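You operate a simulated robot arm through the tools that you are given. There is no shell and no other tool. Be economical: measure what you need, move in short steps, check, and stop when the job is done.

You run a simulated two-armed robot. Do the job below in one go: nothing can be reset, and whatever is moved stays where it is left.

## Task
Take the red tea towel from the stone counter and lay it out flat on the top of the oak linen table.

Only the result counts: the job must be done as asked and must still hold three seconds after the hand-in. Knocking over, shifting, dropping, spilling or breaking anything else fails it. Flat cloth is picked up by pressing the open fingertips on it (5 to 10 N) and closing them slowly along it; thin cloth reads only 2 to 8 mm in the jaws.

## Robot
Two 7-joint arms with two-finger parallel grippers on one trunk, on a base that drives. Base frame: it is fixed to the floor where the robot stands at the start and does not move with it; the origin is under the middle of the robot, x ahead of it, y to its left, z up; the surface under the hand at the start is at about z = 1100. Units: mm, degrees, N and s.
The left shoulder is at the start at [33, 101, 1216], the right one opposite. With the tool pointing down near the work surface each hand reaches from about 160 to 500 mm from the robot's upright axis, wherever it stands, measured 20 degrees to its own side. Places, roughly: top of the oak linen table [1200, 2300, 800]. Payload 2.4 kg a hand.
The TCP of each hand is the grasp point between the finger pads, 24 mm short of the fingertips. In the tool frame z runs along the fingers and y along their closing line. The gripper opens to 68 mm. The fingers are 17 mm wide and 10 mm thick; the gripper's body (40 by 70 mm) begins 41 mm behind the TCP.
Orientation is that of the tool frame in the base frame, as a unit quaternion [w, x, y, z]. With the fingers straight down and closing along the base's y, the tool's x points along the base's -x, its y along +y and its z along -z.

## Interface
- The arms move only by the tool servo_tool. It takes "left_commands", "right_commands" or both (then of equal length, played together; a hand with none holds still); each is one flat list of numbers, 7 for each row, row after row: the opening, from 0 (shut) to 1 (fully open), then the shift along the base's x, y, z in units of 400 mm (1.0 is 400 mm), then the turn, a rotation vector about the base's x, y, z in units of 120 degrees (1.0 is 120 degrees). In form: [claw, x, y, z, ax, ay, az, claw, x, y, z, ax, ay, az, ...]. A call has 1 to 12 rows; each row is the pose to reach, as a shift and turn from the pose commanded when the call began. A call with a number of a shift or a turn outside -1 to 1 is refused whole. Each row takes 0.2 s and may step no farther than 50 mm and 8.6 degrees from the row before; otherwise, or with a gripper value out of range, the whole call is refused. Where a pose cannot be reached the arm comes as near as it can. A force on the tool above 40 N (or 10 N above the force at the start of the call, whichever is more), or a blocked arm, ends the call early, and 0.2 s more pass. The fingers move at their own pace (about 72 mm/s each) and stop on an object; they squeeze with about 40 N. The grip force told is the motor's: it shows also when the fingers shut on nothing. Time passes only in rows, and 0.2 s behind the last, so rows that repeat a pose let the fingers close. The reply holds the time, the measured pose of the TCP, the force on the tool along the base axes, the opening and the grip force, in the units named above and with some noise, with the torque about the TCP (base axes, N m) and any sound that the robot's microphone picked up.
- Cameras (640 x 400 px; columns grow to the right, rows downward): "scene" is now at [120.3, -1.1, 1393.5]; the picture's right is [-0.02, -1.00, 0.00], its down [-0.39, 0.01, -0.92] and it looks along [0.92, -0.02, -0.39] (base axes); focal length 269 px, centre (320, 200). "left" rides on the left gripper at [84, -11, -75] in its tool frame; the picture's right is [0.13, 0.99, 0.00], its down [-0.60, 0.08, -0.79] and it looks along [-0.79, 0.10, 0.61] (tool axes); focal length 251 px, centre (320, 200). "right" rides on the right gripper at [84, 11, -75] in its tool frame; the picture's right is [-0.13, 0.99, 0.00], its down [-0.60, -0.08, -0.79] and it looks along [-0.79, -0.10, 0.61] (tool axes); focal length 251 px, centre (320, 200). There is no depth. A picture from a camera that has moved, and an enlarged one, comes with that camera's place and axes in the base frame and with its lens.
- snapshot(camera): a new picture of that camera. The clock stands still meanwhile.
- lift_body(by): slides the trunk up (or, below 0, down) by that many mm; the arms and the scene camera ride with it, the base frame stays. It gives what a move gives, with no picture.
- base_move(legs): drives the robot by 1 to 6 legs, each [ahead, left, turn to the left] in mm, mm and degrees, along the robot's own axes; the way and the turn of a leg run together, so that a leg with both is an arc; at most 1500 mm and 180 degrees a leg. The arms and the cameras ride along, it lands a little off, and it stops where it bumps. It gives what a move gives.
- aim_head(pan, tilt): turns the head with the scene camera to pan (to the left, within 86 degrees either way) and tilt (down, from -29 to 69), counted from straight ahead of the robot. It gives what a move gives.
- inspect(camera, box): a new picture of the part [left, top, right, bottom] of that camera's present view, enlarged. The clock stands still meanwhile.
- sign_off(): hands the job in; it is judged then, once.

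Work in short steps. Places have to be worked out from the pictures, the camera data and where the tool is seen: move nearer, look again, correct. Check each grasp and each placing, and mend what went wrong. You have 120 turns and 100 pictures in all, those below and enlarged ones among them. Open the grippers and draw the arms clear of the work before you hand the job in, unless the task says otherwise; then end with one line.

The tools are called by a JSON object that holds its "name" and its "arguments". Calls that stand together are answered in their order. servo_tool: Moves the arms, as the interface text tells. Its arguments: {"type":"object","properties":{"left_commands":{"type":"array"},"right_commands":{"type":"array"}},"required":[]} The other tools are called the same way: lift_body (by) slides the trunk up or down; base_move (legs) drives the base; aim_head (pan, tilt) turns the head that bears the scene camera; snapshot (camera) takes a picture; inspect (camera, box) takes an enlarged picture of a part of a camera's view; sign_off () hands the job in.

At the start:

```text
t: 0.0
left_eef_pos: [409.1, 162.7, 1275.0]
left_orientation: [0.0, -0.001, 1.0, 0.001]
left_wrist_force: [0.2, 0.7, -0.1]
left_torque: [0.0, 0.0, 0.01]
left_gripper_width: 67.9
left_gripper_force: 0.1
right_eef_pos: [399.3, -245.0, 1297.3]
right_orientation: [0.0, 0.0, 1.0, 0.0]
right_wrist_force: [0.6, 0.8, -1.1]
right_torque: [-0.03, 0.0, -0.01]
right_gripper_width: 68.1
right_gripper_force: 0.0
trunk travel left (down, up): [-430.0, 420.0]
robot x, y, heading: [5.0, -0.8, 0.1]
head pan, tilt: [-1.3, 23.2]
```

scene: 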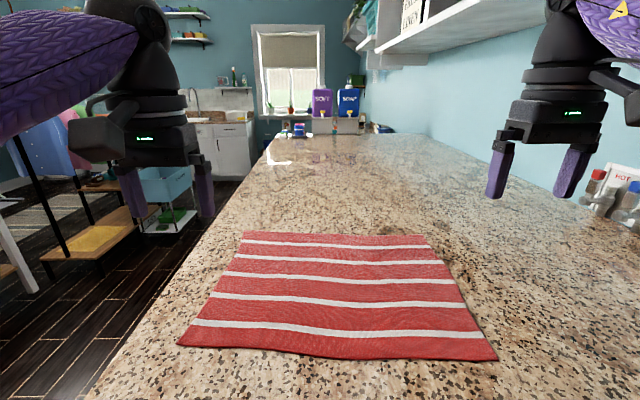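
right: 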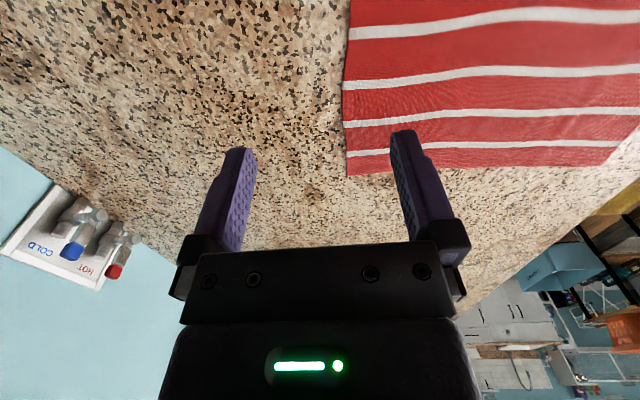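
left: 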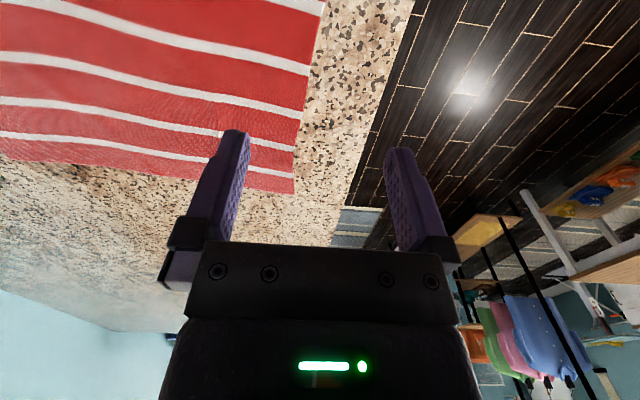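

The towel appears to lie at about x 335–630, y −235 to 165 on the counter. Before gripping it, I look toward the table to plan the drive.

{"name": "aim_head", "arguments": {"pan": 62, "tilt": 22}}

{"name": "snapshot", "arguments": {"camera": "scene"}}

```text
t: 1.3
left_eef_pos: [409.3, 162.2, 1274.7]
left_orientation: [-0.001, -0.001, 1.0, 0.0]
left_wrist_force: [1.3, -1.3, 0.3]
left_torque: [-0.03, -0.04, 0.05]
left_gripper_width: 67.9
left_gripper_force: 0.0
right_eef_pos: [400.6, -245.0, 1299.3]
right_orientation: [0.0, 0.0, 1.0, 0.0]
right_wrist_force: [-0.1, -0.7, 1.4]
right_torque: [0.03, -0.02, 0.02]
right_gripper_width: 68.0
right_gripper_force: 0.1
trunk travel left (down, up): [-430.0, 420.0]
robot x, y, heading: [0.2, -2.8, 0.1]
head pan, tilt: [62.0, 22.0]
```

```text
96 pictures are left
camera scene: at [71.4, 82.9, 1395.4], right [0.88, -0.47, 0.0], down [-0.18, -0.33, -0.93], along [0.44, 0.82, -0.37], focal length 269 px, centre (320, 200)
```

scene: 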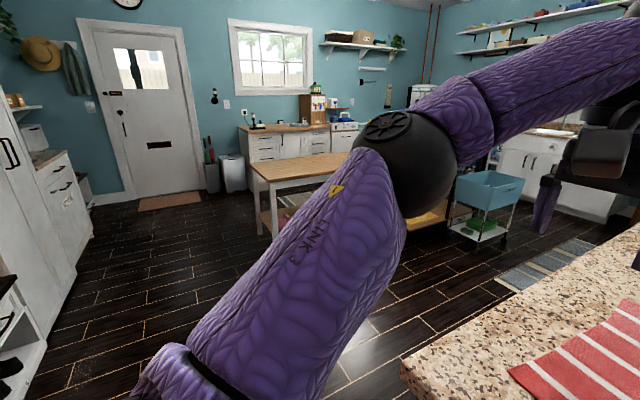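

The table is ahead-left, clear of the counter. Its near edge is at about y 1870 and its left end at about x 605. I aim the head back at the towel and bring both hands over its near corners.

{"name": "aim_head", "arguments": {"pan": 0, "tilt": 45}}

{"name": "servo_tool", "arguments": {"left_commands": [0.6, -0.03, -0.03, -0.08, 0, 0, 0, 0.6, -0.06, -0.06, -0.16, 0, 0, 0, 0.6, -0.085, -0.08, -0.24, 0, 0, 0, 0.6, -0.085, -0.08, -0.28, 0, 0, 0], "right_commands": [0.6, -0.04, 0.05, -0.1, 0, 0, 0, 0.6, -0.08, 0.1, -0.2, 0, 0, 0, 0.6, -0.1, 0.17, -0.28, 0, 0, 0, 0.6, -0.12, 0.18, -0.34, 0, 0, 0]}}

{"name": "snapshot", "arguments": {"camera": "scene"}}

{"name": "snapshot", "arguments": {"camera": "left"}}

{"name": "snapshot", "arguments": {"camera": "right"}}

```text
t: 2.7
left_eef_pos: [409.7, 162.3, 1274.6]
left_orientation: [0.0, -0.001, 1.0, 0.0]
left_wrist_force: [0.4, -0.7, 1.5]
left_torque: [0.05, -0.01, 0.01]
left_gripper_width: 67.9
left_gripper_force: 0.1
right_eef_pos: [399.9, -244.7, 1297.5]
right_orientation: [0.0, -0.001, 1.0, 0.0]
right_wrist_force: [-0.4, 0.1, 0.2]
right_torque: [-0.01, 0.01, 0.01]
right_gripper_width: 68.1
right_gripper_force: 0.1
trunk travel left (down, up): [-430.0, 420.0]
robot x, y, heading: [-3.0, 1.1, 0.0]
head pan, tilt: [0.0, 45.0]
```

```text
t: 3.7
left_eef_pos: [374.8, 129.4, 1163.3]
left_orientation: [0.0, -0.001, 1.0, 0.0]
left_wrist_force: [-0.4, -0.4, -0.1]
left_torque: [0.01, -0.02, 0.01]
left_gripper_width: 40.7
left_gripper_force: 0.0
right_eef_pos: [351.3, -171.7, 1162.5]
right_orientation: [-0.001, 0.001, 1.0, -0.001]
right_wrist_force: [-1.0, 0.2, 0.2]
right_torque: [0.0, 0.0, 0.03]
right_gripper_width: 40.6
right_gripper_force: 0.0
trunk travel left (down, up): [-430.0, 420.0]
robot x, y, heading: [-0.6, -1.8, -0.1]
head pan, tilt: [0.0, 45.0]
```

```text
95 pictures are left
camera scene: at [109.1, 0.8, 1360.0], right [0.0, -1.0, 0.0], down [-0.71, 0.0, -0.71], along [0.71, 0.0, -0.71], focal length 269 px, centre (320, 200)
```

scene: 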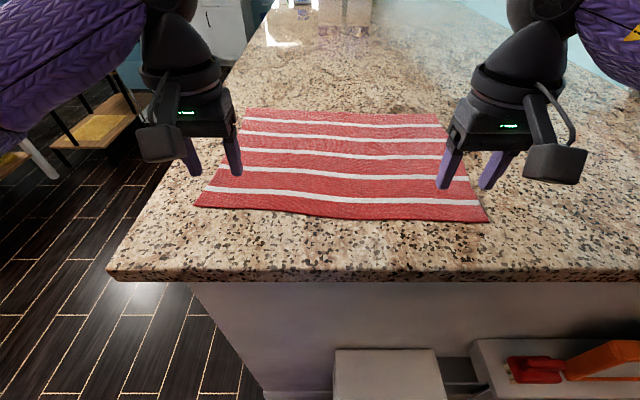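

```text
94 pictures are left
camera left: at [292.1, 119.6, 1238.8], right [-0.13, 0.99, 0.0], down [0.6, 0.08, 0.79], along [0.79, 0.1, -0.61], focal length 251 px, centre (320, 200)
```

left: 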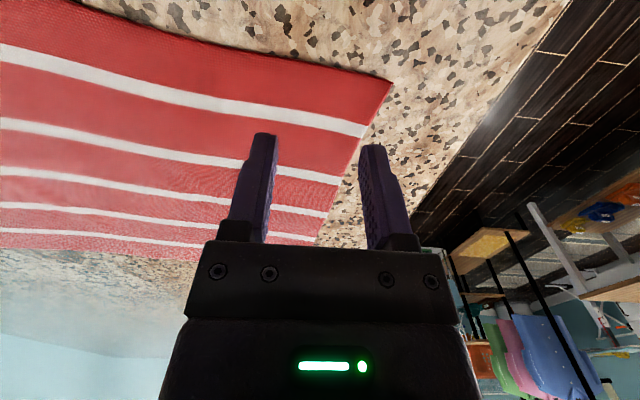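

```text
93 pictures are left
camera right: at [267.6, -162.4, 1237.6], right [0.13, 0.99, 0.0], down [0.6, -0.08, 0.79], along [0.79, -0.1, -0.61], focal length 251 px, centre (320, 200)
```

right: 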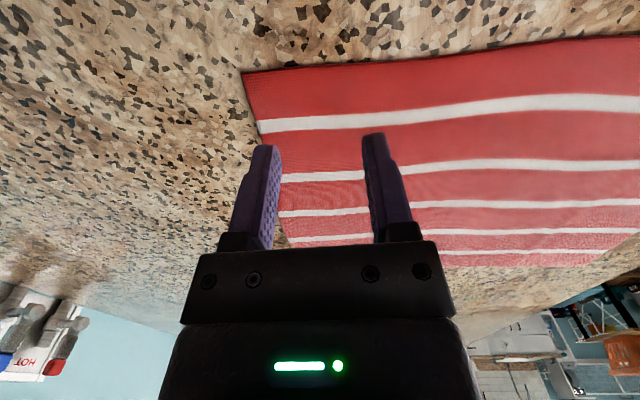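

Both corner estimates agree: left corner about (358,168), right about (328,−212). The hands are well placed, about 20 mm inside the edge, so I lower them to just above the cloth.

{"name": "servo_tool", "arguments": {"left_commands": [0.6, -0.005, 0, -0.05, 0, 0, 0, 0.6, -0.005, 0, -0.085, 0, 0, 0, 0.6, -0.005, 0, -0.092, 0, 0, 0], "right_commands": [0.6, 0, 0, -0.05, 0, 0, 0, 0.6, 0, 0, -0.083, 0, 0, 0, 0.6, 0, 0, -0.09, 0, 0, 0]}}

```text
t: 4.5
left_eef_pos: [372.5, 130.7, 1126.5]
left_orientation: [0.0, -0.002, 1.0, 0.0]
left_wrist_force: [-0.9, 0.1, 0.6]
left_torque: [0.02, 0.0, -0.03]
left_gripper_width: 40.7
left_gripper_force: 0.0
right_eef_pos: [352.4, -173.5, 1126.6]
right_orientation: [0.0, 0.001, 1.0, 0.0]
right_wrist_force: [-0.6, -0.3, 0.9]
right_torque: [0.01, -0.03, 0.01]
right_gripper_width: 41.0
right_gripper_force: 0.1
trunk travel left (down, up): [-430.0, 420.0]
robot x, y, heading: [0.9, -1.5, -0.0]
head pan, tilt: [0.0, 45.0]
```

No contact yet at 1126.5, so I press down in 1 mm steps.

{"name": "servo_tool", "arguments": {"left_commands": [0.6, 0, 0, -0.0025, 0, 0, 0, 0.6, 0, 0, -0.005, 0, 0, 0, 0.6, 0, 0, -0.0075, 0, 0, 0], "right_commands": [0.6, 0, 0, -0.0025, 0, 0, 0, 0.6, 0, 0, -0.005, 0, 0, 0, 0.6, 0, 0, -0.0075, 0, 0, 0]}}

```text
t: 5.3
left_eef_pos: [371.6, 129.3, 1125.2]
left_orientation: [0.002, -0.002, 1.0, -0.001]
left_wrist_force: [6.9, 1.7, 35.8]
left_torque: [0.73, -0.03, -0.12]
left_gripper_width: 40.7
left_gripper_force: 0.3
right_eef_pos: [351.0, -172.2, 1124.9]
right_orientation: [0.002, 0.0, 1.0, 0.0]
right_wrist_force: [5.0, -0.4, 18.9]
right_torque: [-0.14, -0.04, 0.03]
right_gripper_width: 40.6
right_gripper_force: 0.0
trunk travel left (down, up): [-430.0, 420.0]
robot x, y, heading: [0.6, -3.9, 0.0]
head pan, tilt: [0.0, 45.0]
```

Both hands are pressing too hard (36 and 19 N). I ease left up 1.3 mm and right 0.6 mm to get 5–10 N.

{"name": "servo_tool", "arguments": {"left_commands": [0.6, 0, 0, 0.0032, 0, 0, 0, 0.6, 0, 0, 0.0032, 0, 0, 0], "right_commands": [0.6, 0, 0, 0.0016, 0, 0, 0, 0.6, 0, 0, 0.0016, 0, 0, 0]}}

```text
t: 5.9
left_eef_pos: [371.5, 130.4, 1125.6]
left_orientation: [0.003, -0.002, 1.0, 0.0]
left_wrist_force: [7.3, 2.3, 38.1]
left_torque: [0.72, -0.04, -0.13]
left_gripper_width: 41.0
left_gripper_force: 0.3
right_eef_pos: [349.5, -172.6, 1125.7]
right_orientation: [0.001, 0.001, 1.0, 0.0]
right_wrist_force: [4.1, -0.2, 19.6]
right_torque: [-0.12, -0.03, 0.05]
right_gripper_width: 40.6
right_gripper_force: 0.1
trunk travel left (down, up): [-430.0, 420.0]
robot x, y, heading: [-0.1, -3.8, -0.1]
head pan, tilt: [0.0, 45.0]
```

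The force has not changed yet, so I ease up by another 1.5 and 1 mm.

{"name": "servo_tool", "arguments": {"left_commands": [0.6, 0, 0, 0.004, 0, 0, 0, 0.6, 0, 0, 0.004, 0, 0, 0], "right_commands": [0.6, 0, 0, 0.0025, 0, 0, 0, 0.6, 0, 0, 0.0025, 0, 0, 0]}}

```text
t: 6.5
left_eef_pos: [371.4, 130.8, 1125.3]
left_orientation: [-0.001, -0.001, 1.0, 0.0]
left_wrist_force: [1.2, -1.0, 13.8]
left_torque: [0.13, 0.07, -0.02]
left_gripper_width: 40.4
left_gripper_force: 0.0
right_eef_pos: [350.3, -172.6, 1125.6]
right_orientation: [0.001, 0.0, 1.0, -0.001]
right_wrist_force: [5.0, -1.4, 21.4]
right_torque: [-0.08, -0.04, 0.0]
right_gripper_width: 40.7
right_gripper_force: 0.0
trunk travel left (down, up): [-430.0, 420.0]
robot x, y, heading: [2.9, -1.1, 0.1]
head pan, tilt: [0.0, 45.0]
```

Left now reads 14 N and right 21 N. I ease both a little more.

{"name": "servo_tool", "arguments": {"left_commands": [0.6, 0, 0, 0.001, 0, 0, 0, 0.6, 0, 0, 0.001, 0, 0, 0], "right_commands": [0.6, 0, 0, 0.0025, 0, 0, 0, 0.6, 0, 0, 0.0025, 0, 0, 0]}}

```text
t: 7.1
left_eef_pos: [371.2, 129.9, 1125.8]
left_orientation: [-0.001, -0.001, 1.0, 0.0]
left_wrist_force: [-0.1, -0.6, 1.5]
left_torque: [0.02, 0.02, 0.01]
left_gripper_width: 40.7
left_gripper_force: 0.1
right_eef_pos: [349.7, -172.5, 1125.0]
right_orientation: [-0.001, 0.0, 1.0, -0.001]
right_wrist_force: [-1.1, 0.0, 3.3]
right_torque: [0.01, 0.06, 0.0]
right_gripper_width: 40.9
right_gripper_force: 0.1
trunk travel left (down, up): [-430.0, 420.0]
robot x, y, heading: [-1.2, -1.2, 0.1]
head pan, tilt: [0.0, 45.0]
```

Forces are now slightly low. I press 0.3 mm more and check.

{"name": "servo_tool", "arguments": {"left_commands": [0.6, 0, 0, -0.0008, 0, 0, 0, 0.6, 0, 0, -0.0008, 0, 0, 0], "right_commands": [0.6, 0, 0, -0.0005, 0, 0, 0, 0.6, 0, 0, -0.0005, 0, 0, 0]}}

```text
t: 7.7
left_eef_pos: [370.1, 130.3, 1125.7]
left_orientation: [-0.001, -0.001, 1.0, 0.0]
left_wrist_force: [-0.4, 0.2, 1.0]
left_torque: [0.01, 0.0, -0.01]
left_gripper_width: 40.4
left_gripper_force: 0.0
right_eef_pos: [352.0, -173.5, 1126.1]
right_orientation: [0.0, 0.0, 1.0, 0.0]
right_wrist_force: [0.0, -0.5, 1.0]
right_torque: [-0.02, 0.02, -0.01]
right_gripper_width: 40.8
right_gripper_force: 0.0
trunk travel left (down, up): [-430.0, 420.0]
robot x, y, heading: [2.0, -1.6, -0.0]
head pan, tilt: [0.0, 45.0]
```

{"name": "servo_tool", "arguments": {"left_commands": [0.6, 0, 0, -0.0015, 0, 0, 0, 0.6, 0, 0, -0.0015, 0, 0, 0], "right_commands": [0.6, 0, 0, -0.0015, 0, 0, 0, 0.6, 0, 0, -0.0015, 0, 0, 0]}}

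```text
t: 8.3
left_eef_pos: [372.3, 130.9, 1125.8]
left_orientation: [0.0, -0.001, 1.0, 0.0]
left_wrist_force: [-0.2, -0.5, 1.4]
left_torque: [0.04, -0.02, 0.03]
left_gripper_width: 40.8
left_gripper_force: 0.1
right_eef_pos: [350.5, -173.5, 1125.3]
right_orientation: [0.0, 0.0, 1.0, 0.001]
right_wrist_force: [-1.0, 0.8, 4.0]
right_torque: [0.02, 0.01, -0.02]
right_gripper_width: 40.5
right_gripper_force: 0.1
trunk travel left (down, up): [-430.0, 420.0]
robot x, y, heading: [0.6, -1.9, -0.0]
head pan, tilt: [0.0, 45.0]
```

Right reads 4 N and left 1 N. I press left 0.9 mm and right 0.3 mm more.

{"name": "servo_tool", "arguments": {"left_commands": [0.6, 0, 0, -0.0022, 0, 0, 0, 0.6, 0, 0, -0.0022, 0, 0, 0], "right_commands": [0.6, 0, 0, -0.0008, 0, 0, 0, 0.6, 0, 0, -0.0008, 0, 0, 0]}}

```text
t: 8.9
left_eef_pos: [371.2, 130.5, 1126.0]
left_orientation: [0.001, -0.001, 1.0, 0.001]
left_wrist_force: [0.0, 1.5, 12.9]
left_torque: [0.24, 0.04, -0.01]
left_gripper_width: 41.0
left_gripper_force: 0.1
right_eef_pos: [351.0, -172.8, 1125.6]
right_orientation: [0.0, -0.001, 1.0, 0.0]
right_wrist_force: [0.0, 1.2, 2.6]
right_torque: [-0.04, 0.02, 0.04]
right_gripper_width: 40.9
right_gripper_force: 0.1
trunk travel left (down, up): [-430.0, 420.0]
robot x, y, heading: [-1.3, -0.6, 0.3]
head pan, tilt: [0.0, 45.0]
```

Left is at 13 N and right at 3 N. I trim each slightly and begin a slow closing.

{"name": "servo_tool", "arguments": {"left_commands": [0.6, 0, 0, 0.0005, 0, 0, 0, 0.55, 0, 0, 0.0005, 0, 0, 0, 0.5, 0, 0, 0.0005, 0, 0, 0], "right_commands": [0.6, 0, 0, -0.0008, 0, 0, 0, 0.55, 0, 0, -0.0008, 0, 0, 0, 0.5, 0, 0, -0.0008, 0, 0, 0]}}

{"name": "snapshot", "arguments": {"camera": "left"}}

```text
t: 9.7
left_eef_pos: [372.6, 130.9, 1124.8]
left_orientation: [0.001, -0.001, 1.0, 0.0]
left_wrist_force: [0.1, -2.8, 15.9]
left_torque: [0.16, 0.05, -0.01]
left_gripper_width: 32.1
left_gripper_force: 0.2
right_eef_pos: [351.4, -172.7, 1125.1]
right_orientation: [0.002, -0.001, 1.0, 0.0]
right_wrist_force: [0.3, 1.7, 8.3]
right_torque: [0.0, -0.03, 0.02]
right_gripper_width: 34.2
right_gripper_force: 0.1
trunk travel left (down, up): [-430.0, 420.0]
robot x, y, heading: [-2.8, 0.1, 0.0]
head pan, tilt: [0.0, 45.0]
```

```text
92 pictures are left
camera left: at [287.9, 119.7, 1200.1], right [-0.13, 0.99, 0.0], down [0.6, 0.08, 0.79], along [0.79, 0.1, -0.61], focal length 251 px, centre (320, 200)
```

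left: 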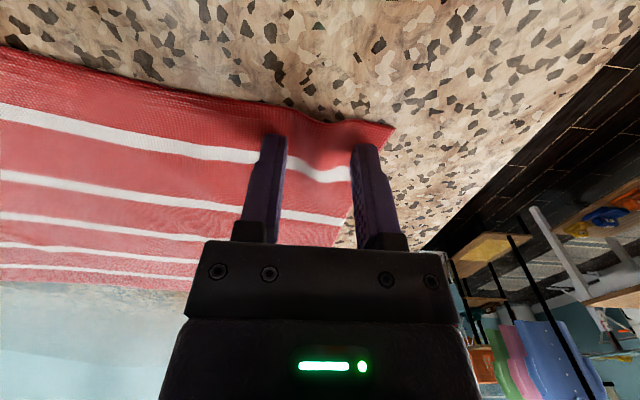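

The cloth is buckling nicely between the fingers. I keep closing slowly, with left eased up a hair.

{"name": "servo_tool", "arguments": {"left_commands": [0.45, 0, 0, 0.0006, 0, 0, 0, 0.38, 0, 0, 0.0006, 0, 0, 0, 0.31, 0, 0, 0.0006, 0, 0, 0, 0.24, 0, 0, 0.0006, 0, 0, 0, 0.17, 0, 0, 0.0006, 0, 0, 0, 0.1, 0, 0, 0.0006, 0, 0, 0, 0.03, 0, 0, 0.0006, 0, 0, 0, 0, 0, 0, 0.0006, 0, 0, 0, 0, 0, 0, 0.0006, 0, 0, 0], "right_commands": [0.45, 0, 0, 0, 0, 0, 0, 0.38, 0, 0, 0, 0, 0, 0, 0.31, 0, 0, 0, 0, 0, 0, 0.24, 0, 0, 0, 0, 0, 0, 0.17, 0, 0, 0, 0, 0, 0, 0.1, 0, 0, 0, 0, 0, 0, 0.03, 0, 0, 0, 0, 0, 0, 0, 0, 0, 0, 0, 0, 0, 0, 0, 0, 0, 0, 0, 0]}}

{"name": "snapshot", "arguments": {"camera": "left"}}

{"name": "snapshot", "arguments": {"camera": "right"}}

```text
t: 11.7
left_eef_pos: [370.3, 130.7, 1125.5]
left_orientation: [0.0, 0.0, 1.0, 0.0]
left_wrist_force: [0.0, -1.7, 23.3]
left_torque: [0.1, 0.1, 0.0]
left_gripper_width: 5.1
left_gripper_force: 28.3
right_eef_pos: [350.2, -172.3, 1125.8]
right_orientation: [0.001, 0.0, 1.0, 0.0]
right_wrist_force: [0.2, 4.3, 7.3]
right_torque: [0.08, 0.01, 0.01]
right_gripper_width: 1.9
right_gripper_force: 26.1
trunk travel left (down, up): [-430.0, 420.0]
robot x, y, heading: [-2.2, -0.9, -0.1]
head pan, tilt: [0.0, 45.0]
```

```text
91 pictures are left
camera left: at [287.3, 120.3, 1200.0], right [-0.13, 0.99, 0.0], down [0.6, 0.08, 0.79], along [0.79, 0.1, -0.61], focal length 251 px, centre (320, 200)
```

left: 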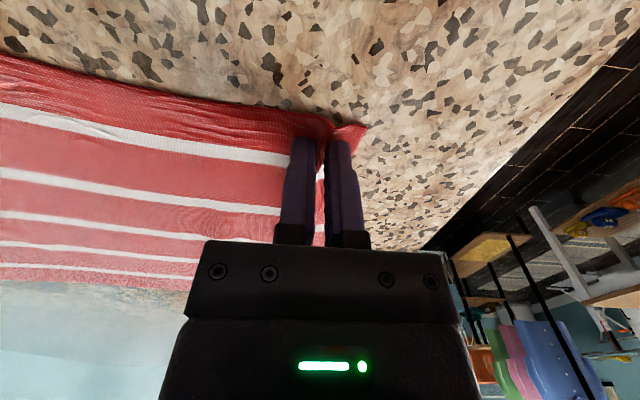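

```text
90 pictures are left
camera right: at [266.1, -161.8, 1199.5], right [0.13, 0.99, 0.0], down [0.6, -0.08, 0.79], along [0.79, -0.1, -0.61], focal length 251 px, centre (320, 200)
```

right: 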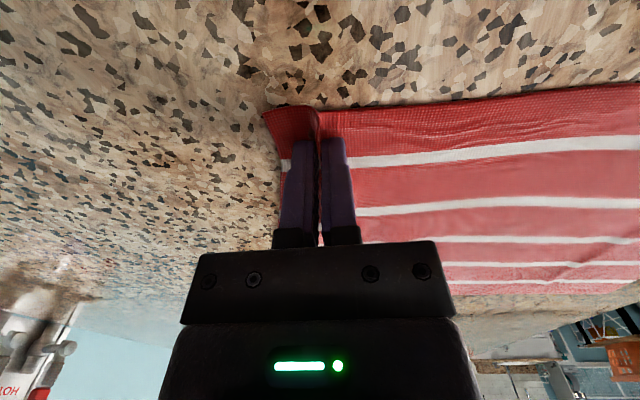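

A fold appears to be pinched in both hands (5.1 and 1.9 mm). I lift 60 mm and check the grips.

{"name": "servo_tool", "arguments": {"left_commands": [0, 0, 0, 0.05, 0, 0, 0, 0, 0, 0, 0.1, 0, 0, 0, 0, 0, 0, 0.15, 0, 0, 0], "right_commands": [0, 0, 0, 0.05, 0, 0, 0, 0, 0, 0, 0.1, 0, 0, 0, 0, 0, 0, 0.15, 0, 0, 0]}}

{"name": "snapshot", "arguments": {"camera": "right"}}

{"name": "snapshot", "arguments": {"camera": "scene"}}

```text
t: 12.5
left_eef_pos: [374.3, 130.8, 1185.8]
left_orientation: [-0.001, -0.001, 1.0, 0.0]
left_wrist_force: [0.8, -5.0, 0.3]
left_torque: [-0.1, 0.04, 0.02]
left_gripper_width: 2.2
left_gripper_force: 26.7
right_eef_pos: [351.4, -172.4, 1185.7]
right_orientation: [0.0, 0.0, 1.0, 0.0]
right_wrist_force: [0.0, 5.5, -0.3]
right_torque: [0.15, 0.01, 0.01]
right_gripper_width: 1.9
right_gripper_force: 26.6
trunk travel left (down, up): [-430.0, 420.0]
robot x, y, heading: [-3.9, 3.2, -0.0]
head pan, tilt: [0.0, 45.0]
```

```text
89 pictures are left
camera right: at [266.6, -162.7, 1259.3], right [0.13, 0.99, 0.0], down [0.6, -0.08, 0.79], along [0.79, -0.1, -0.61], focal length 251 px, centre (320, 200)
```

right: 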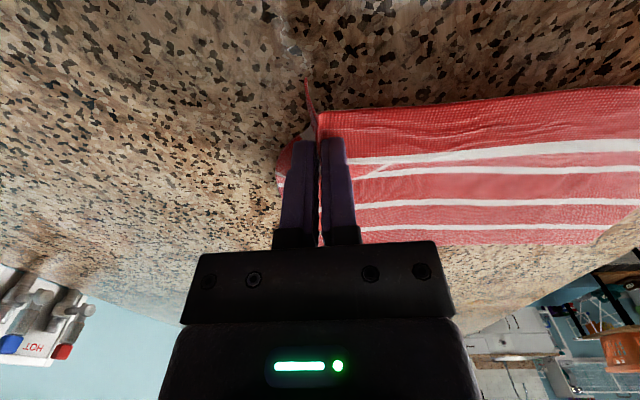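

```text
88 pictures are left
camera scene: at [108.7, 1.0, 1360.0], right [0.0, -1.0, 0.0], down [-0.71, 0.0, -0.71], along [0.71, 0.0, -0.71], focal length 269 px, centre (320, 200)
```

scene: 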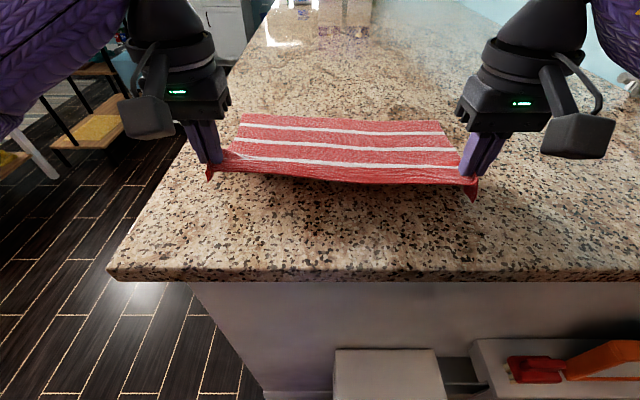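

Both corners hold, and the sideways pull shows the edge is taut. I relax the hands inward slightly, then lift the trunk so the towel hangs free of the counter.

{"name": "servo_tool", "arguments": {"left_commands": [0, 0, -0.008, 0, 0, 0, 0, 0, 0, -0.008, 0, 0, 0, 0], "right_commands": [0, 0, 0.008, 0, 0, 0, 0, 0, 0, 0.008, 0, 0, 0, 0]}}

{"name": "lift_body", "arguments": {"by": 240}}

{"name": "snapshot", "arguments": {"camera": "scene"}}

```text
t: 13.1
left_eef_pos: [373.0, 126.9, 1185.2]
left_orientation: [0.001, -0.001, 1.0, 0.0]
left_wrist_force: [0.3, -0.6, 0.3]
left_torque: [-0.07, 0.02, -0.02]
left_gripper_width: 2.1
left_gripper_force: 26.8
right_eef_pos: [350.7, -169.4, 1184.1]
right_orientation: [0.0, 0.0, 1.0, 0.0]
right_wrist_force: [0.3, 0.1, 0.1]
right_torque: [0.01, 0.01, 0.01]
right_gripper_width: 2.1
right_gripper_force: 26.4
trunk travel left (down, up): [-430.0, 420.0]
robot x, y, heading: [3.5, 1.0, -0.1]
head pan, tilt: [0.0, 45.0]
```

```text
t: 15.6
left_eef_pos: [372.4, 127.6, 1424.6]
left_orientation: [0.0, -0.001, 1.0, 0.0]
left_wrist_force: [0.7, -0.5, -0.5]
left_torque: [0.01, 0.01, -0.03]
left_gripper_width: 2.2
left_gripper_force: 26.4
right_eef_pos: [351.3, -168.6, 1424.9]
right_orientation: [0.0, 0.0, 1.0, 0.0]
right_wrist_force: [-0.1, 1.2, -0.2]
right_torque: [0.02, -0.02, -0.02]
right_gripper_width: 2.1
right_gripper_force: 25.9
trunk travel left (down, up): [-670.0, 180.0]
robot x, y, heading: [3.7, -5.0, 0.2]
head pan, tilt: [0.0, 45.0]
```

```text
87 pictures are left
camera scene: at [93.3, 1.0, 1600.5], right [0.0, -1.0, 0.0], down [-0.71, 0.0, -0.71], along [0.71, 0.0, -0.71], focal length 269 px, centre (320, 200)
```

scene: 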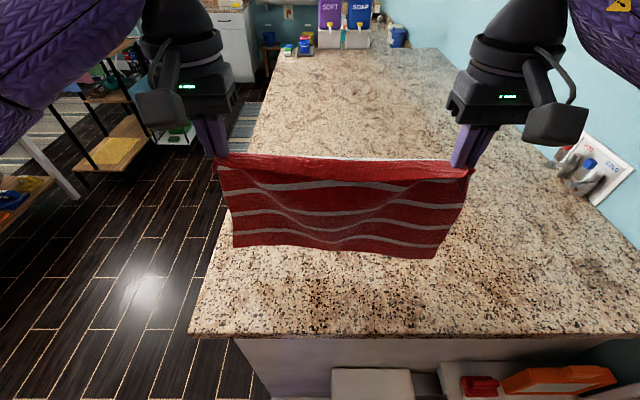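

The towel hangs cleanly, held by both corners. The floor to the left is clear, so I strafe left beside the table's end and look again.

{"name": "base_move", "arguments": {"legs": [[-60, 0, 0], [0, 1200, 0]]}}

{"name": "aim_head", "arguments": {"pan": 40, "tilt": 35}}

{"name": "snapshot", "arguments": {"camera": "scene"}}

```text
t: 22.2
left_eef_pos: [315.0, 1314.0, 1424.8]
left_orientation: [0.0, 0.001, 1.0, -0.001]
left_wrist_force: [0.2, -0.5, 0.2]
left_torque: [-0.01, 0.0, -0.04]
left_gripper_width: 2.1
left_gripper_force: 26.2
right_eef_pos: [294.0, 1017.5, 1425.3]
right_orientation: [-0.001, 0.002, 1.0, 0.0]
right_wrist_force: [0.1, 0.1, -0.3]
right_torque: [0.02, -0.01, 0.01]
right_gripper_width: 1.9
right_gripper_force: 26.7
trunk travel left (down, up): [-670.0, 180.0]
robot x, y, heading: [-55.1, 1187.6, -0.2]
head pan, tilt: [0.0, 45.0]
```

```text
t: 23.2
left_eef_pos: [315.7, 1312.6, 1424.1]
left_orientation: [0.0, 0.001, 1.0, 0.0]
left_wrist_force: [0.4, -0.6, -0.3]
left_torque: [-0.02, 0.01, -0.01]
left_gripper_width: 2.4
left_gripper_force: 26.1
right_eef_pos: [293.9, 1018.1, 1425.0]
right_orientation: [0.0, 0.002, 1.0, 0.0]
right_wrist_force: [-1.0, 0.6, -0.8]
right_torque: [0.0, 0.01, 0.02]
right_gripper_width: 2.1
right_gripper_force: 25.9
trunk travel left (down, up): [-670.0, 180.0]
robot x, y, heading: [-53.0, 1186.7, -0.2]
head pan, tilt: [40.0, 35.0]
```

```text
86 pictures are left
camera scene: at [22.0, 1244.8, 1615.4], right [0.64, -0.77, 0.0], down [-0.44, -0.37, -0.82], along [0.63, 0.52, -0.57], focal length 269 px, centre (320, 200)
```

scene: 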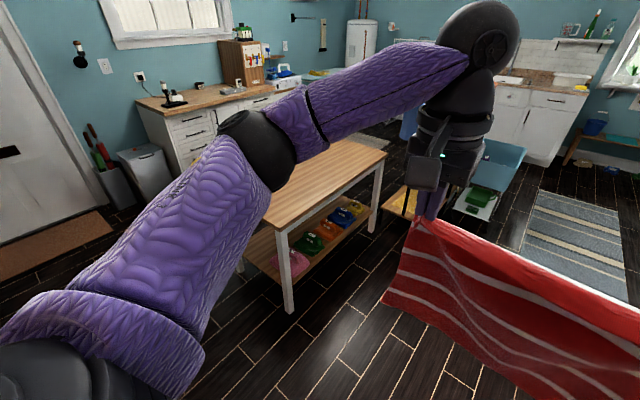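

The tabletop looks empty. Its near edge is at about y 2000 and it spans x 606 to 1690. I strafe further left to face its left end and check the depth.

{"name": "base_move", "arguments": {"legs": [[0, 1080, 0]]}}

{"name": "aim_head", "arguments": {"pan": 0, "tilt": 40}}

{"name": "snapshot", "arguments": {"camera": "scene"}}

```text
t: 28.7
left_eef_pos: [316.2, 2373.4, 1424.5]
left_orientation: [0.0, -0.001, 1.0, -0.001]
left_wrist_force: [-0.5, -0.4, -0.5]
left_torque: [0.02, 0.01, -0.01]
left_gripper_width: 2.1
left_gripper_force: 25.9
right_eef_pos: [295.1, 2077.4, 1425.3]
right_orientation: [0.0, -0.001, 1.0, 0.0]
right_wrist_force: [0.2, 0.4, 0.0]
right_torque: [-0.01, -0.04, -0.02]
right_gripper_width: 2.0
right_gripper_force: 26.2
trunk travel left (down, up): [-670.0, 180.0]
robot x, y, heading: [-54.8, 2246.4, 0.1]
head pan, tilt: [40.0, 35.0]
```

```text
t: 29.8
left_eef_pos: [316.3, 2373.5, 1424.8]
left_orientation: [0.0, -0.002, 1.0, 0.0]
left_wrist_force: [-0.6, -0.7, -0.1]
left_torque: [-0.02, 0.01, -0.01]
left_gripper_width: 2.0
left_gripper_force: 26.7
right_eef_pos: [296.2, 2078.0, 1424.5]
right_orientation: [0.0, -0.001, 1.0, 0.0]
right_wrist_force: [1.3, 0.3, -0.6]
right_torque: [0.01, 0.0, -0.02]
right_gripper_width: 1.9
right_gripper_force: 26.8
trunk travel left (down, up): [-670.0, 180.0]
robot x, y, heading: [-56.3, 2243.0, 0.1]
head pan, tilt: [0.0, 40.0]
```

```text
85 pictures are left
camera scene: at [40.5, 2247.5, 1607.9], right [0.0, -1.0, 0.0], down [-0.64, 0.0, -0.77], along [0.77, 0.0, -0.64], focal length 269 px, centre (320, 200)
```

scene: 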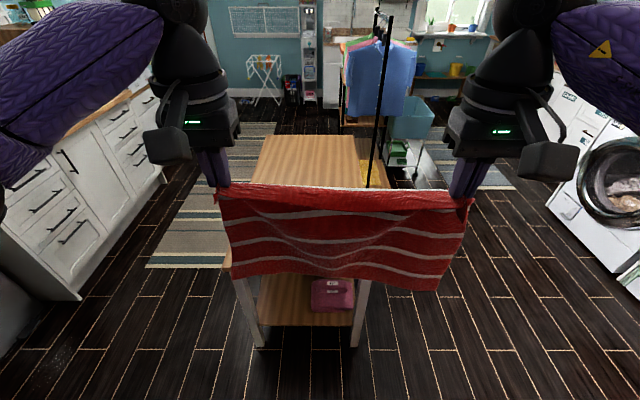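

The table measures about 595 mm wide (y 2006–2600), with its left end near x 606. I centre on it, drive closer with the towel held high, and look down.

{"name": "base_move", "arguments": {"legs": [[0, 70, 0], [350, 0, 0]]}}

{"name": "aim_head", "arguments": {"pan": 0, "tilt": 69}}

{"name": "snapshot", "arguments": {"camera": "scene"}}

{"name": "snapshot", "arguments": {"camera": "left"}}

```text
t: 32.6
left_eef_pos: [660.2, 2445.8, 1425.1]
left_orientation: [0.0, -0.002, 1.0, 0.001]
left_wrist_force: [0.8, -0.4, 0.0]
left_torque: [-0.01, 0.01, -0.03]
left_gripper_width: 2.2
left_gripper_force: 26.5
right_eef_pos: [642.7, 2149.4, 1423.7]
right_orientation: [0.0, 0.0, 1.0, 0.0]
right_wrist_force: [-0.1, 0.5, -0.6]
right_torque: [0.01, 0.0, 0.01]
right_gripper_width: 2.0
right_gripper_force: 25.6
trunk travel left (down, up): [-670.0, 180.0]
robot x, y, heading: [284.9, 2315.7, -0.1]
head pan, tilt: [0.0, 40.0]
```

```text
t: 33.5
left_eef_pos: [660.4, 2443.9, 1425.3]
left_orientation: [0.0, -0.002, 1.0, 0.0]
left_wrist_force: [-0.3, -0.1, 0.3]
left_torque: [-0.01, 0.01, 0.0]
left_gripper_width: 2.3
left_gripper_force: 27.1
right_eef_pos: [640.8, 2148.4, 1424.6]
right_orientation: [0.0, 0.0, 1.0, 0.0]
right_wrist_force: [0.6, 1.1, -0.5]
right_torque: [0.0, 0.02, 0.01]
right_gripper_width: 2.0
right_gripper_force: 26.6
trunk travel left (down, up): [-670.0, 180.0]
robot x, y, heading: [290.8, 2319.0, 0.1]
head pan, tilt: [0.0, 68.8]
```

```text
84 pictures are left
camera scene: at [356.8, 2318.2, 1571.8], right [0.0, -1.0, 0.0], down [-0.93, 0.0, -0.36], along [0.36, 0.0, -0.93], focal length 269 px, centre (320, 200)
```

scene: 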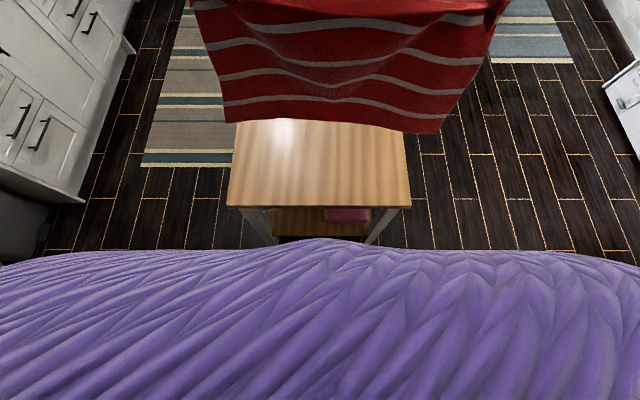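

```text
83 pictures are left
camera left: at [577.8, 2434.1, 1499.6], right [-0.13, 0.99, 0.0], down [0.6, 0.08, 0.79], along [0.79, 0.11, -0.61], focal length 251 px, centre (320, 200)
```

left: 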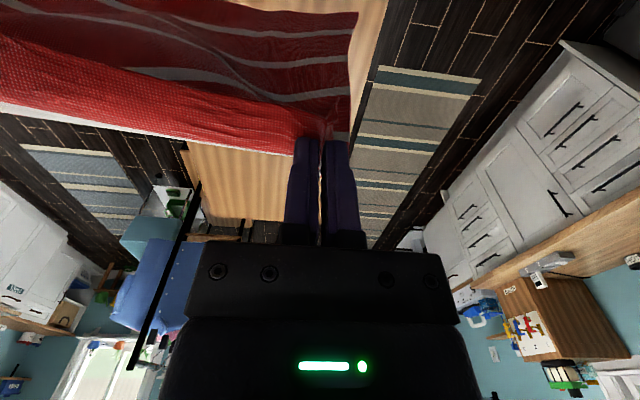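

The table end is at about x 620, z about 800, and it is empty. I move 50 mm closer, then lower the trunk until the towel's bottom edge hangs just above the top.

{"name": "base_move", "arguments": {"legs": [[50, 0, 0]]}}

{"name": "servo_tool", "arguments": {"left_commands": [0, -0.05, 0, 0, 0, 0, 0, 0, -0.1, 0, 0, 0, 0, 0, 0, -0.15, 0, 0, 0, 0, 0, 0, -0.165, 0.004, 0, 0, 0, 0], "right_commands": [0, -0.04, 0, 0, 0, 0, 0, 0, -0.08, 0, 0, 0, 0, 0, 0, -0.11, 0, 0, 0, 0, 0, 0, -0.12, -0.004, 0, 0, 0, 0]}}

{"name": "lift_body", "arguments": {"by": -300}}

{"name": "aim_head", "arguments": {"pan": 0, "tilt": 55}}

{"name": "snapshot", "arguments": {"camera": "scene"}}

{"name": "snapshot", "arguments": {"camera": "left"}}

```text
t: 34.5
left_eef_pos: [713.3, 2444.6, 1423.9]
left_orientation: [0.0, -0.001, 1.0, 0.0]
left_wrist_force: [0.9, -0.6, -0.4]
left_torque: [-0.03, 0.04, -0.02]
left_gripper_width: 2.0
left_gripper_force: 26.2
right_eef_pos: [692.7, 2148.4, 1424.2]
right_orientation: [-0.001, -0.001, 1.0, 0.0]
right_wrist_force: [-0.1, -0.3, -0.8]
right_torque: [0.02, 0.06, -0.02]
right_gripper_width: 2.0
right_gripper_force: 25.7
trunk travel left (down, up): [-670.0, 180.0]
robot x, y, heading: [339.9, 2320.7, 0.1]
head pan, tilt: [0.0, 68.8]
```

```text
t: 35.5
left_eef_pos: [645.9, 2446.3, 1424.7]
left_orientation: [0.001, -0.002, 1.0, 0.0]
left_wrist_force: [-0.2, -1.6, 0.7]
left_torque: [-0.04, 0.0, -0.02]
left_gripper_width: 1.9
left_gripper_force: 26.5
right_eef_pos: [642.4, 2147.3, 1424.0]
right_orientation: [0.0, -0.001, 1.0, 0.001]
right_wrist_force: [0.4, 0.8, -0.2]
right_torque: [0.03, 0.03, 0.0]
right_gripper_width: 2.3
right_gripper_force: 26.2
trunk travel left (down, up): [-670.0, 180.0]
robot x, y, heading: [338.7, 2309.4, 0.1]
head pan, tilt: [0.0, 68.8]
```

```text
t: 38.5
left_eef_pos: [646.0, 2446.5, 1126.0]
left_orientation: [0.0, -0.001, 1.0, -0.001]
left_wrist_force: [-0.1, -2.2, 0.6]
left_torque: [-0.02, 0.02, -0.02]
left_gripper_width: 2.4
left_gripper_force: 26.4
right_eef_pos: [643.2, 2147.1, 1125.5]
right_orientation: [0.0, -0.001, 1.0, 0.0]
right_wrist_force: [0.3, 1.6, 0.4]
right_torque: [0.05, 0.01, -0.03]
right_gripper_width: 2.2
right_gripper_force: 26.4
trunk travel left (down, up): [-370.0, 480.0]
robot x, y, heading: [342.1, 2314.9, 0.2]
head pan, tilt: [0.0, 68.8]
```

```text
t: 39.2
left_eef_pos: [645.8, 2446.3, 1124.5]
left_orientation: [-0.001, -0.001, 1.0, 0.0]
left_wrist_force: [0.2, -2.1, -0.2]
left_torque: [-0.07, 0.01, -0.01]
left_gripper_width: 2.2
left_gripper_force: 26.4
right_eef_pos: [642.3, 2147.9, 1124.3]
right_orientation: [0.0, 0.0, 1.0, 0.001]
right_wrist_force: [0.5, 2.0, 0.2]
right_torque: [0.03, 0.0, 0.01]
right_gripper_width: 2.5
right_gripper_force: 26.1
trunk travel left (down, up): [-370.0, 480.0]
robot x, y, heading: [339.4, 2316.4, 0.1]
head pan, tilt: [0.0, 55.0]
```

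```text
82 pictures are left
camera scene: at [447.2, 2318.4, 1286.1], right [0.0, -1.0, 0.0], down [-0.82, 0.0, -0.57], along [0.57, 0.0, -0.82], focal length 269 px, centre (320, 200)
```

scene: 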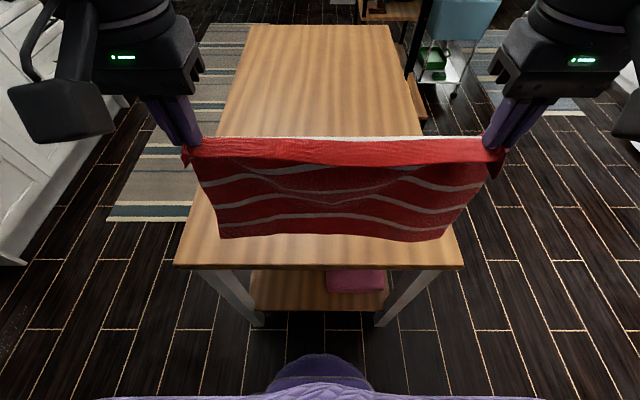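

```text
81 pictures are left
camera left: at [561.7, 2435.8, 1199.7], right [-0.13, 0.99, 0.0], down [0.6, 0.08, 0.79], along [0.79, 0.11, -0.61], focal length 251 px, centre (320, 200)
```

left: 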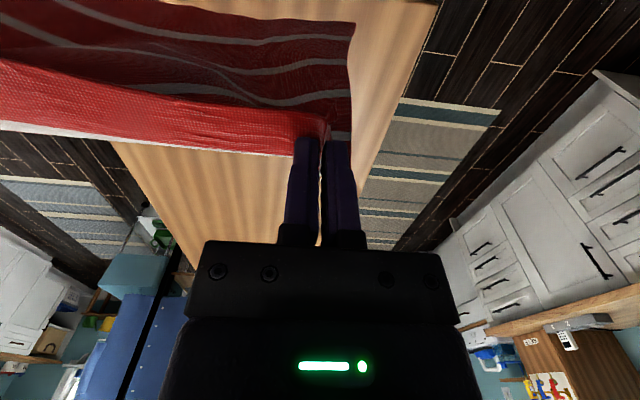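

The four views agree best with a tabletop at z about 750, edge x about 650, y 2021–2619. The base front looks only about 200 mm ahead of the axis, so I can go 80 mm closer. I raise and retract the hands, drive forward, then lower the trunk.

{"name": "servo_tool", "arguments": {"left_commands": [0, -0.04, 0, 0.08, 0, 0, 0, 0, -0.08, 0, 0.16, 0, 0, 0, 0, -0.115, 0, 0.24, 0, 0, 0], "right_commands": [0, -0.04, 0, 0.08, 0, 0, 0, 0, -0.08, 0, 0.16, 0, 0, 0, 0, -0.11, 0, 0.24, 0, 0, 0]}}

{"name": "base_move", "arguments": {"legs": [[80, 0, 0]]}}

{"name": "lift_body", "arguments": {"by": -190}}

{"name": "snapshot", "arguments": {"camera": "scene"}}

{"name": "snapshot", "arguments": {"camera": "left"}}

```text
t: 40.0
left_eef_pos: [599.5, 2446.4, 1221.5]
left_orientation: [0.0, -0.001, 1.0, -0.001]
left_wrist_force: [-0.3, -2.7, -0.6]
left_torque: [-0.06, 0.02, 0.04]
left_gripper_width: 2.1
left_gripper_force: 26.3
right_eef_pos: [596.8, 2146.9, 1222.4]
right_orientation: [0.0, -0.001, 1.0, 0.0]
right_wrist_force: [-0.3, 2.0, -0.3]
right_torque: [0.06, 0.03, 0.04]
right_gripper_width: 1.9
right_gripper_force: 25.9
trunk travel left (down, up): [-370.0, 480.0]
robot x, y, heading: [336.2, 2319.5, -0.1]
head pan, tilt: [0.0, 55.0]
```

```text
t: 41.1
left_eef_pos: [680.9, 2446.0, 1220.9]
left_orientation: [-0.001, -0.002, 1.0, 0.0]
left_wrist_force: [0.1, -2.1, -0.3]
left_torque: [-0.09, 0.02, -0.07]
left_gripper_width: 2.3
left_gripper_force: 26.1
right_eef_pos: [679.8, 2147.3, 1220.1]
right_orientation: [-0.001, 0.0, 1.0, -0.001]
right_wrist_force: [0.2, 2.9, -0.1]
right_torque: [0.06, 0.01, 0.04]
right_gripper_width: 2.1
right_gripper_force: 25.9
trunk travel left (down, up): [-370.0, 480.0]
robot x, y, heading: [419.7, 2318.6, 0.4]
head pan, tilt: [0.0, 55.0]
```

```text
t: 43.2
left_eef_pos: [680.1, 2446.3, 1031.2]
left_orientation: [0.0, -0.002, 1.0, 0.0]
left_wrist_force: [-0.6, -2.4, 0.5]
left_torque: [-0.04, -0.03, -0.03]
left_gripper_width: 2.3
left_gripper_force: 26.2
right_eef_pos: [676.9, 2146.3, 1030.8]
right_orientation: [0.001, -0.001, 1.0, -0.001]
right_wrist_force: [-0.3, 2.2, -0.5]
right_torque: [0.05, 0.01, 0.01]
right_gripper_width: 2.2
right_gripper_force: 26.8
trunk travel left (down, up): [-180.0, 670.0]
robot x, y, heading: [415.9, 2316.6, 0.2]
head pan, tilt: [0.0, 55.0]
```

```text
80 pictures are left
camera scene: at [569.2, 2318.6, 1093.5], right [0.0, -1.0, 0.0], down [-0.82, 0.0, -0.57], along [0.57, 0.0, -0.82], focal length 269 px, centre (320, 200)
```

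scene: 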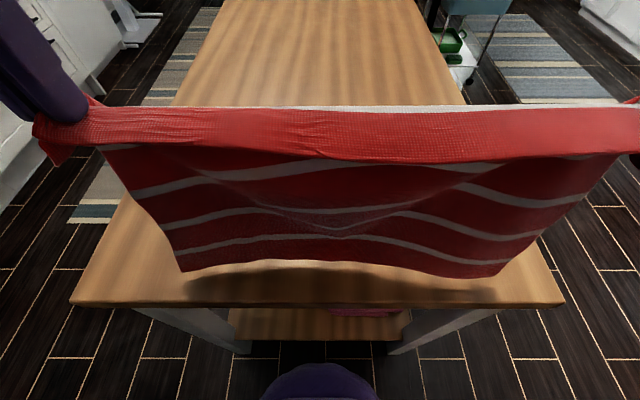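

```text
79 pictures are left
camera left: at [596.8, 2435.7, 1106.0], right [-0.13, 0.99, 0.0], down [0.6, 0.08, 0.79], along [0.79, 0.11, -0.61], focal length 251 px, centre (320, 200)
```

left: 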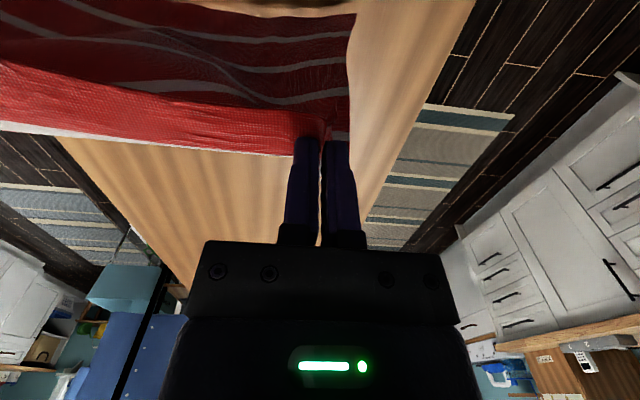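

The bottom edge hangs about 20 mm above the top (z about 757) and 30 mm inside the table end. I touch it down, then move the hands diagonally forward and down for the first half of the lay.

{"name": "servo_tool", "arguments": {"left_commands": [0, 0, 0, -0.035, 0, 0, 0, 0, 0, 0, -0.0675, 0, 0, 0, 0, 0.04, 0, -0.09, 0, 0, 0, 0, 0.075, 0, -0.125, 0, 0, 0, 0, 0.11, 0, -0.16, 0, 0, 0, 0, 0.15, 0, -0.195, 0, 0, 0, 0, 0.19, 0, -0.23, 0, 0, 0, 0, 0.225, 0, -0.2625, 0, 0, 0, 0, 0.26, 0, -0.295, 0, 0, 0, 0, 0.3, 0, -0.33, 0, 0, 0], "right_commands": [0, 0, 0, -0.035, 0, 0, 0, 0, 0, 0, -0.0675, 0, 0, 0, 0, 0.04, 0, -0.09, 0, 0, 0, 0, 0.075, 0, -0.125, 0, 0, 0, 0, 0.11, 0, -0.16, 0, 0, 0, 0, 0.15, 0, -0.195, 0, 0, 0, 0, 0.19, 0, -0.23, 0, 0, 0, 0, 0.225, 0, -0.2625, 0, 0, 0, 0, 0.26, 0, -0.295, 0, 0, 0, 0, 0.3, 0, -0.33, 0, 0, 0]}}

{"name": "snapshot", "arguments": {"camera": "scene"}}

{"name": "snapshot", "arguments": {"camera": "left"}}

```text
t: 45.4
left_eef_pos: [799.7, 2447.0, 899.3]
left_orientation: [0.0, -0.002, 1.0, 0.0]
left_wrist_force: [-0.3, -3.0, -0.1]
left_torque: [-0.08, 0.0, -0.02]
left_gripper_width: 2.3
left_gripper_force: 26.4
right_eef_pos: [797.7, 2146.9, 899.4]
right_orientation: [-0.001, -0.001, 1.0, 0.0]
right_wrist_force: [-0.2, 2.0, 0.4]
right_torque: [0.05, 0.02, 0.01]
right_gripper_width: 2.2
right_gripper_force: 25.7
trunk travel left (down, up): [-180.0, 670.0]
robot x, y, heading: [415.8, 2316.8, -0.1]
head pan, tilt: [0.0, 55.0]
```

```text
78 pictures are left
camera scene: at [569.3, 2318.6, 1093.4], right [0.0, -1.0, 0.0], down [-0.82, 0.0, -0.57], along [0.57, 0.0, -0.82], focal length 269 px, centre (320, 200)
```

scene: 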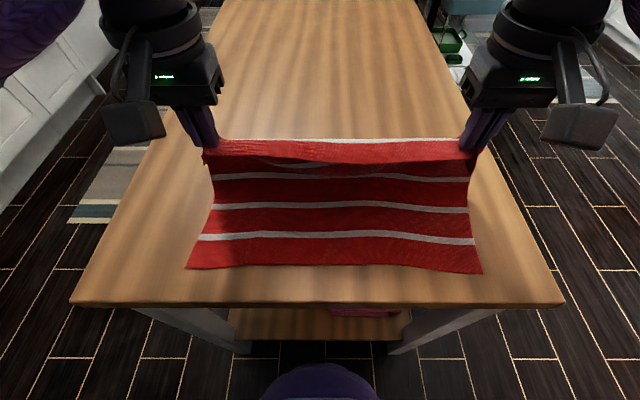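

```text
77 pictures are left
camera left: at [717.2, 2436.3, 973.8], right [-0.13, 0.99, 0.0], down [0.6, 0.08, 0.79], along [0.79, 0.11, -0.61], focal length 251 px, centre (320, 200)
```

left: 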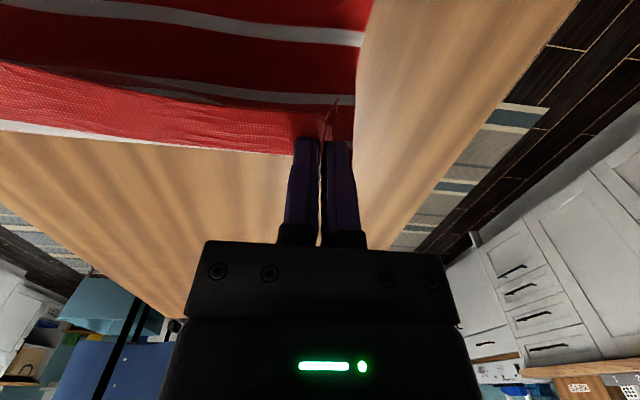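

It is laying cleanly. I continue forward and down to near the surface, pitching the hands slightly forward for reach.

{"name": "servo_tool", "arguments": {"left_commands": [0, 0.04, 0, -0.03, 0, -0.02, 0, 0, 0.08, 0, -0.065, 0, -0.04, 0, 0, 0.12, 0, -0.1, 0, -0.06, 0, 0, 0.16, 0, -0.135, 0, -0.08, 0, 0, 0.2, 0, -0.17, 0, -0.1, 0, 0, 0.24, 0, -0.205, 0, -0.12, 0, 0, 0.28, 0, -0.24, 0, -0.14, 0, 0, 0.31, 0, -0.265, 0, -0.16, 0], "right_commands": [0, 0.04, 0, -0.03, 0, -0.02, 0, 0, 0.08, 0, -0.065, 0, -0.04, 0, 0, 0.12, 0, -0.1, 0, -0.06, 0, 0, 0.16, 0, -0.135, 0, -0.08, 0, 0, 0.2, 0, -0.17, 0, -0.1, 0, 0, 0.24, 0, -0.205, 0, -0.12, 0, 0, 0.28, 0, -0.24, 0, -0.14, 0, 0, 0.31, 0, -0.265, 0, -0.16, 0]}}

{"name": "snapshot", "arguments": {"camera": "scene"}}

{"name": "snapshot", "arguments": {"camera": "left"}}

```text
t: 47.2
left_eef_pos: [925.8, 2447.1, 791.3]
left_orientation: [0.167, -0.001, 0.986, 0.0]
left_wrist_force: [-0.6, -3.0, 0.2]
left_torque: [-0.07, 0.01, -0.06]
left_gripper_width: 2.1
left_gripper_force: 26.4
right_eef_pos: [923.1, 2146.0, 793.6]
right_orientation: [0.166, -0.001, 0.986, 0.0]
right_wrist_force: [0.2, 4.2, 0.9]
right_torque: [0.06, 0.01, 0.02]
right_gripper_width: 1.9
right_gripper_force: 26.5
trunk travel left (down, up): [-180.0, 670.0]
robot x, y, heading: [422.8, 2317.3, 0.1]
head pan, tilt: [0.0, 55.0]
```

```text
76 pictures are left
camera scene: at [569.4, 2318.6, 1093.4], right [0.0, -1.0, 0.0], down [-0.82, 0.0, -0.57], along [0.57, 0.0, -0.82], focal length 269 px, centre (320, 200)
```

scene: 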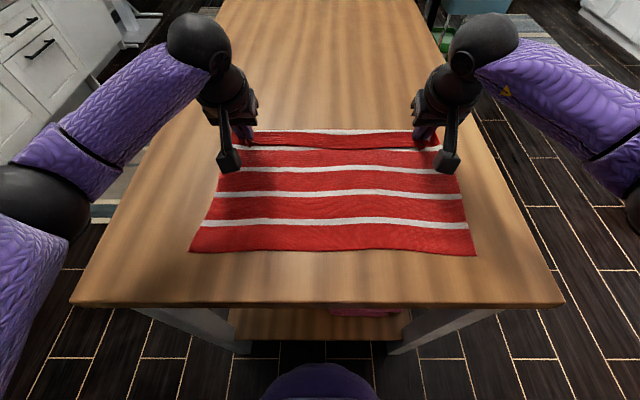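

```text
75 pictures are left
camera left: at [821.2, 2436.3, 835.0], right [-0.12, 0.99, -0.04], down [0.31, 0.08, 0.95], along [0.94, 0.1, -0.32], focal length 251 px, centre (320, 200)
```

left: 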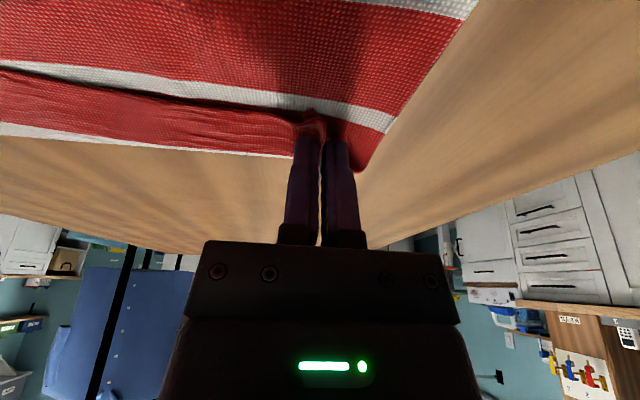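

Nearly down. I suspect the narrow edge strip beyond the pinch is folded back toward the robot, so I look closer before releasing.

{"name": "inspect", "arguments": {"camera": "scene", "box": [200, 110, 480, 270]}}

{"name": "inspect", "arguments": {"camera": "left", "box": [160, 40, 480, 240]}}

```text
2.29 times, centred on (340, 190) of scene
camera zoom: at [569.4, 2318.6, 1093.4], right [0.0, -1.0, 0.0], down [-0.82, 0.0, -0.57], along [0.57, 0.0, -0.82], focal length 616 px, centre (274, 223)
```

zoom: 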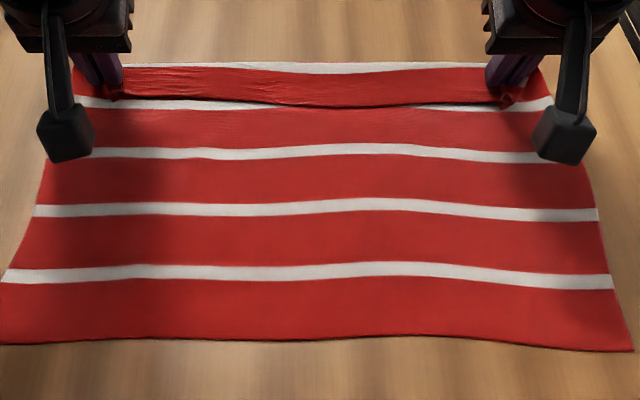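

```text
2.00 times, centred on (320, 140) of left
camera zoom: at [821.2, 2436.3, 835.0], right [-0.12, 0.99, -0.04], down [0.31, 0.08, 0.95], along [0.94, 0.1, -0.32], focal length 503 px, centre (320, 320)
```

zoom: 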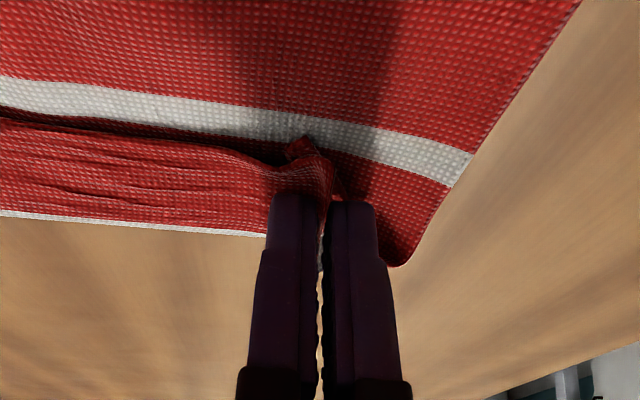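

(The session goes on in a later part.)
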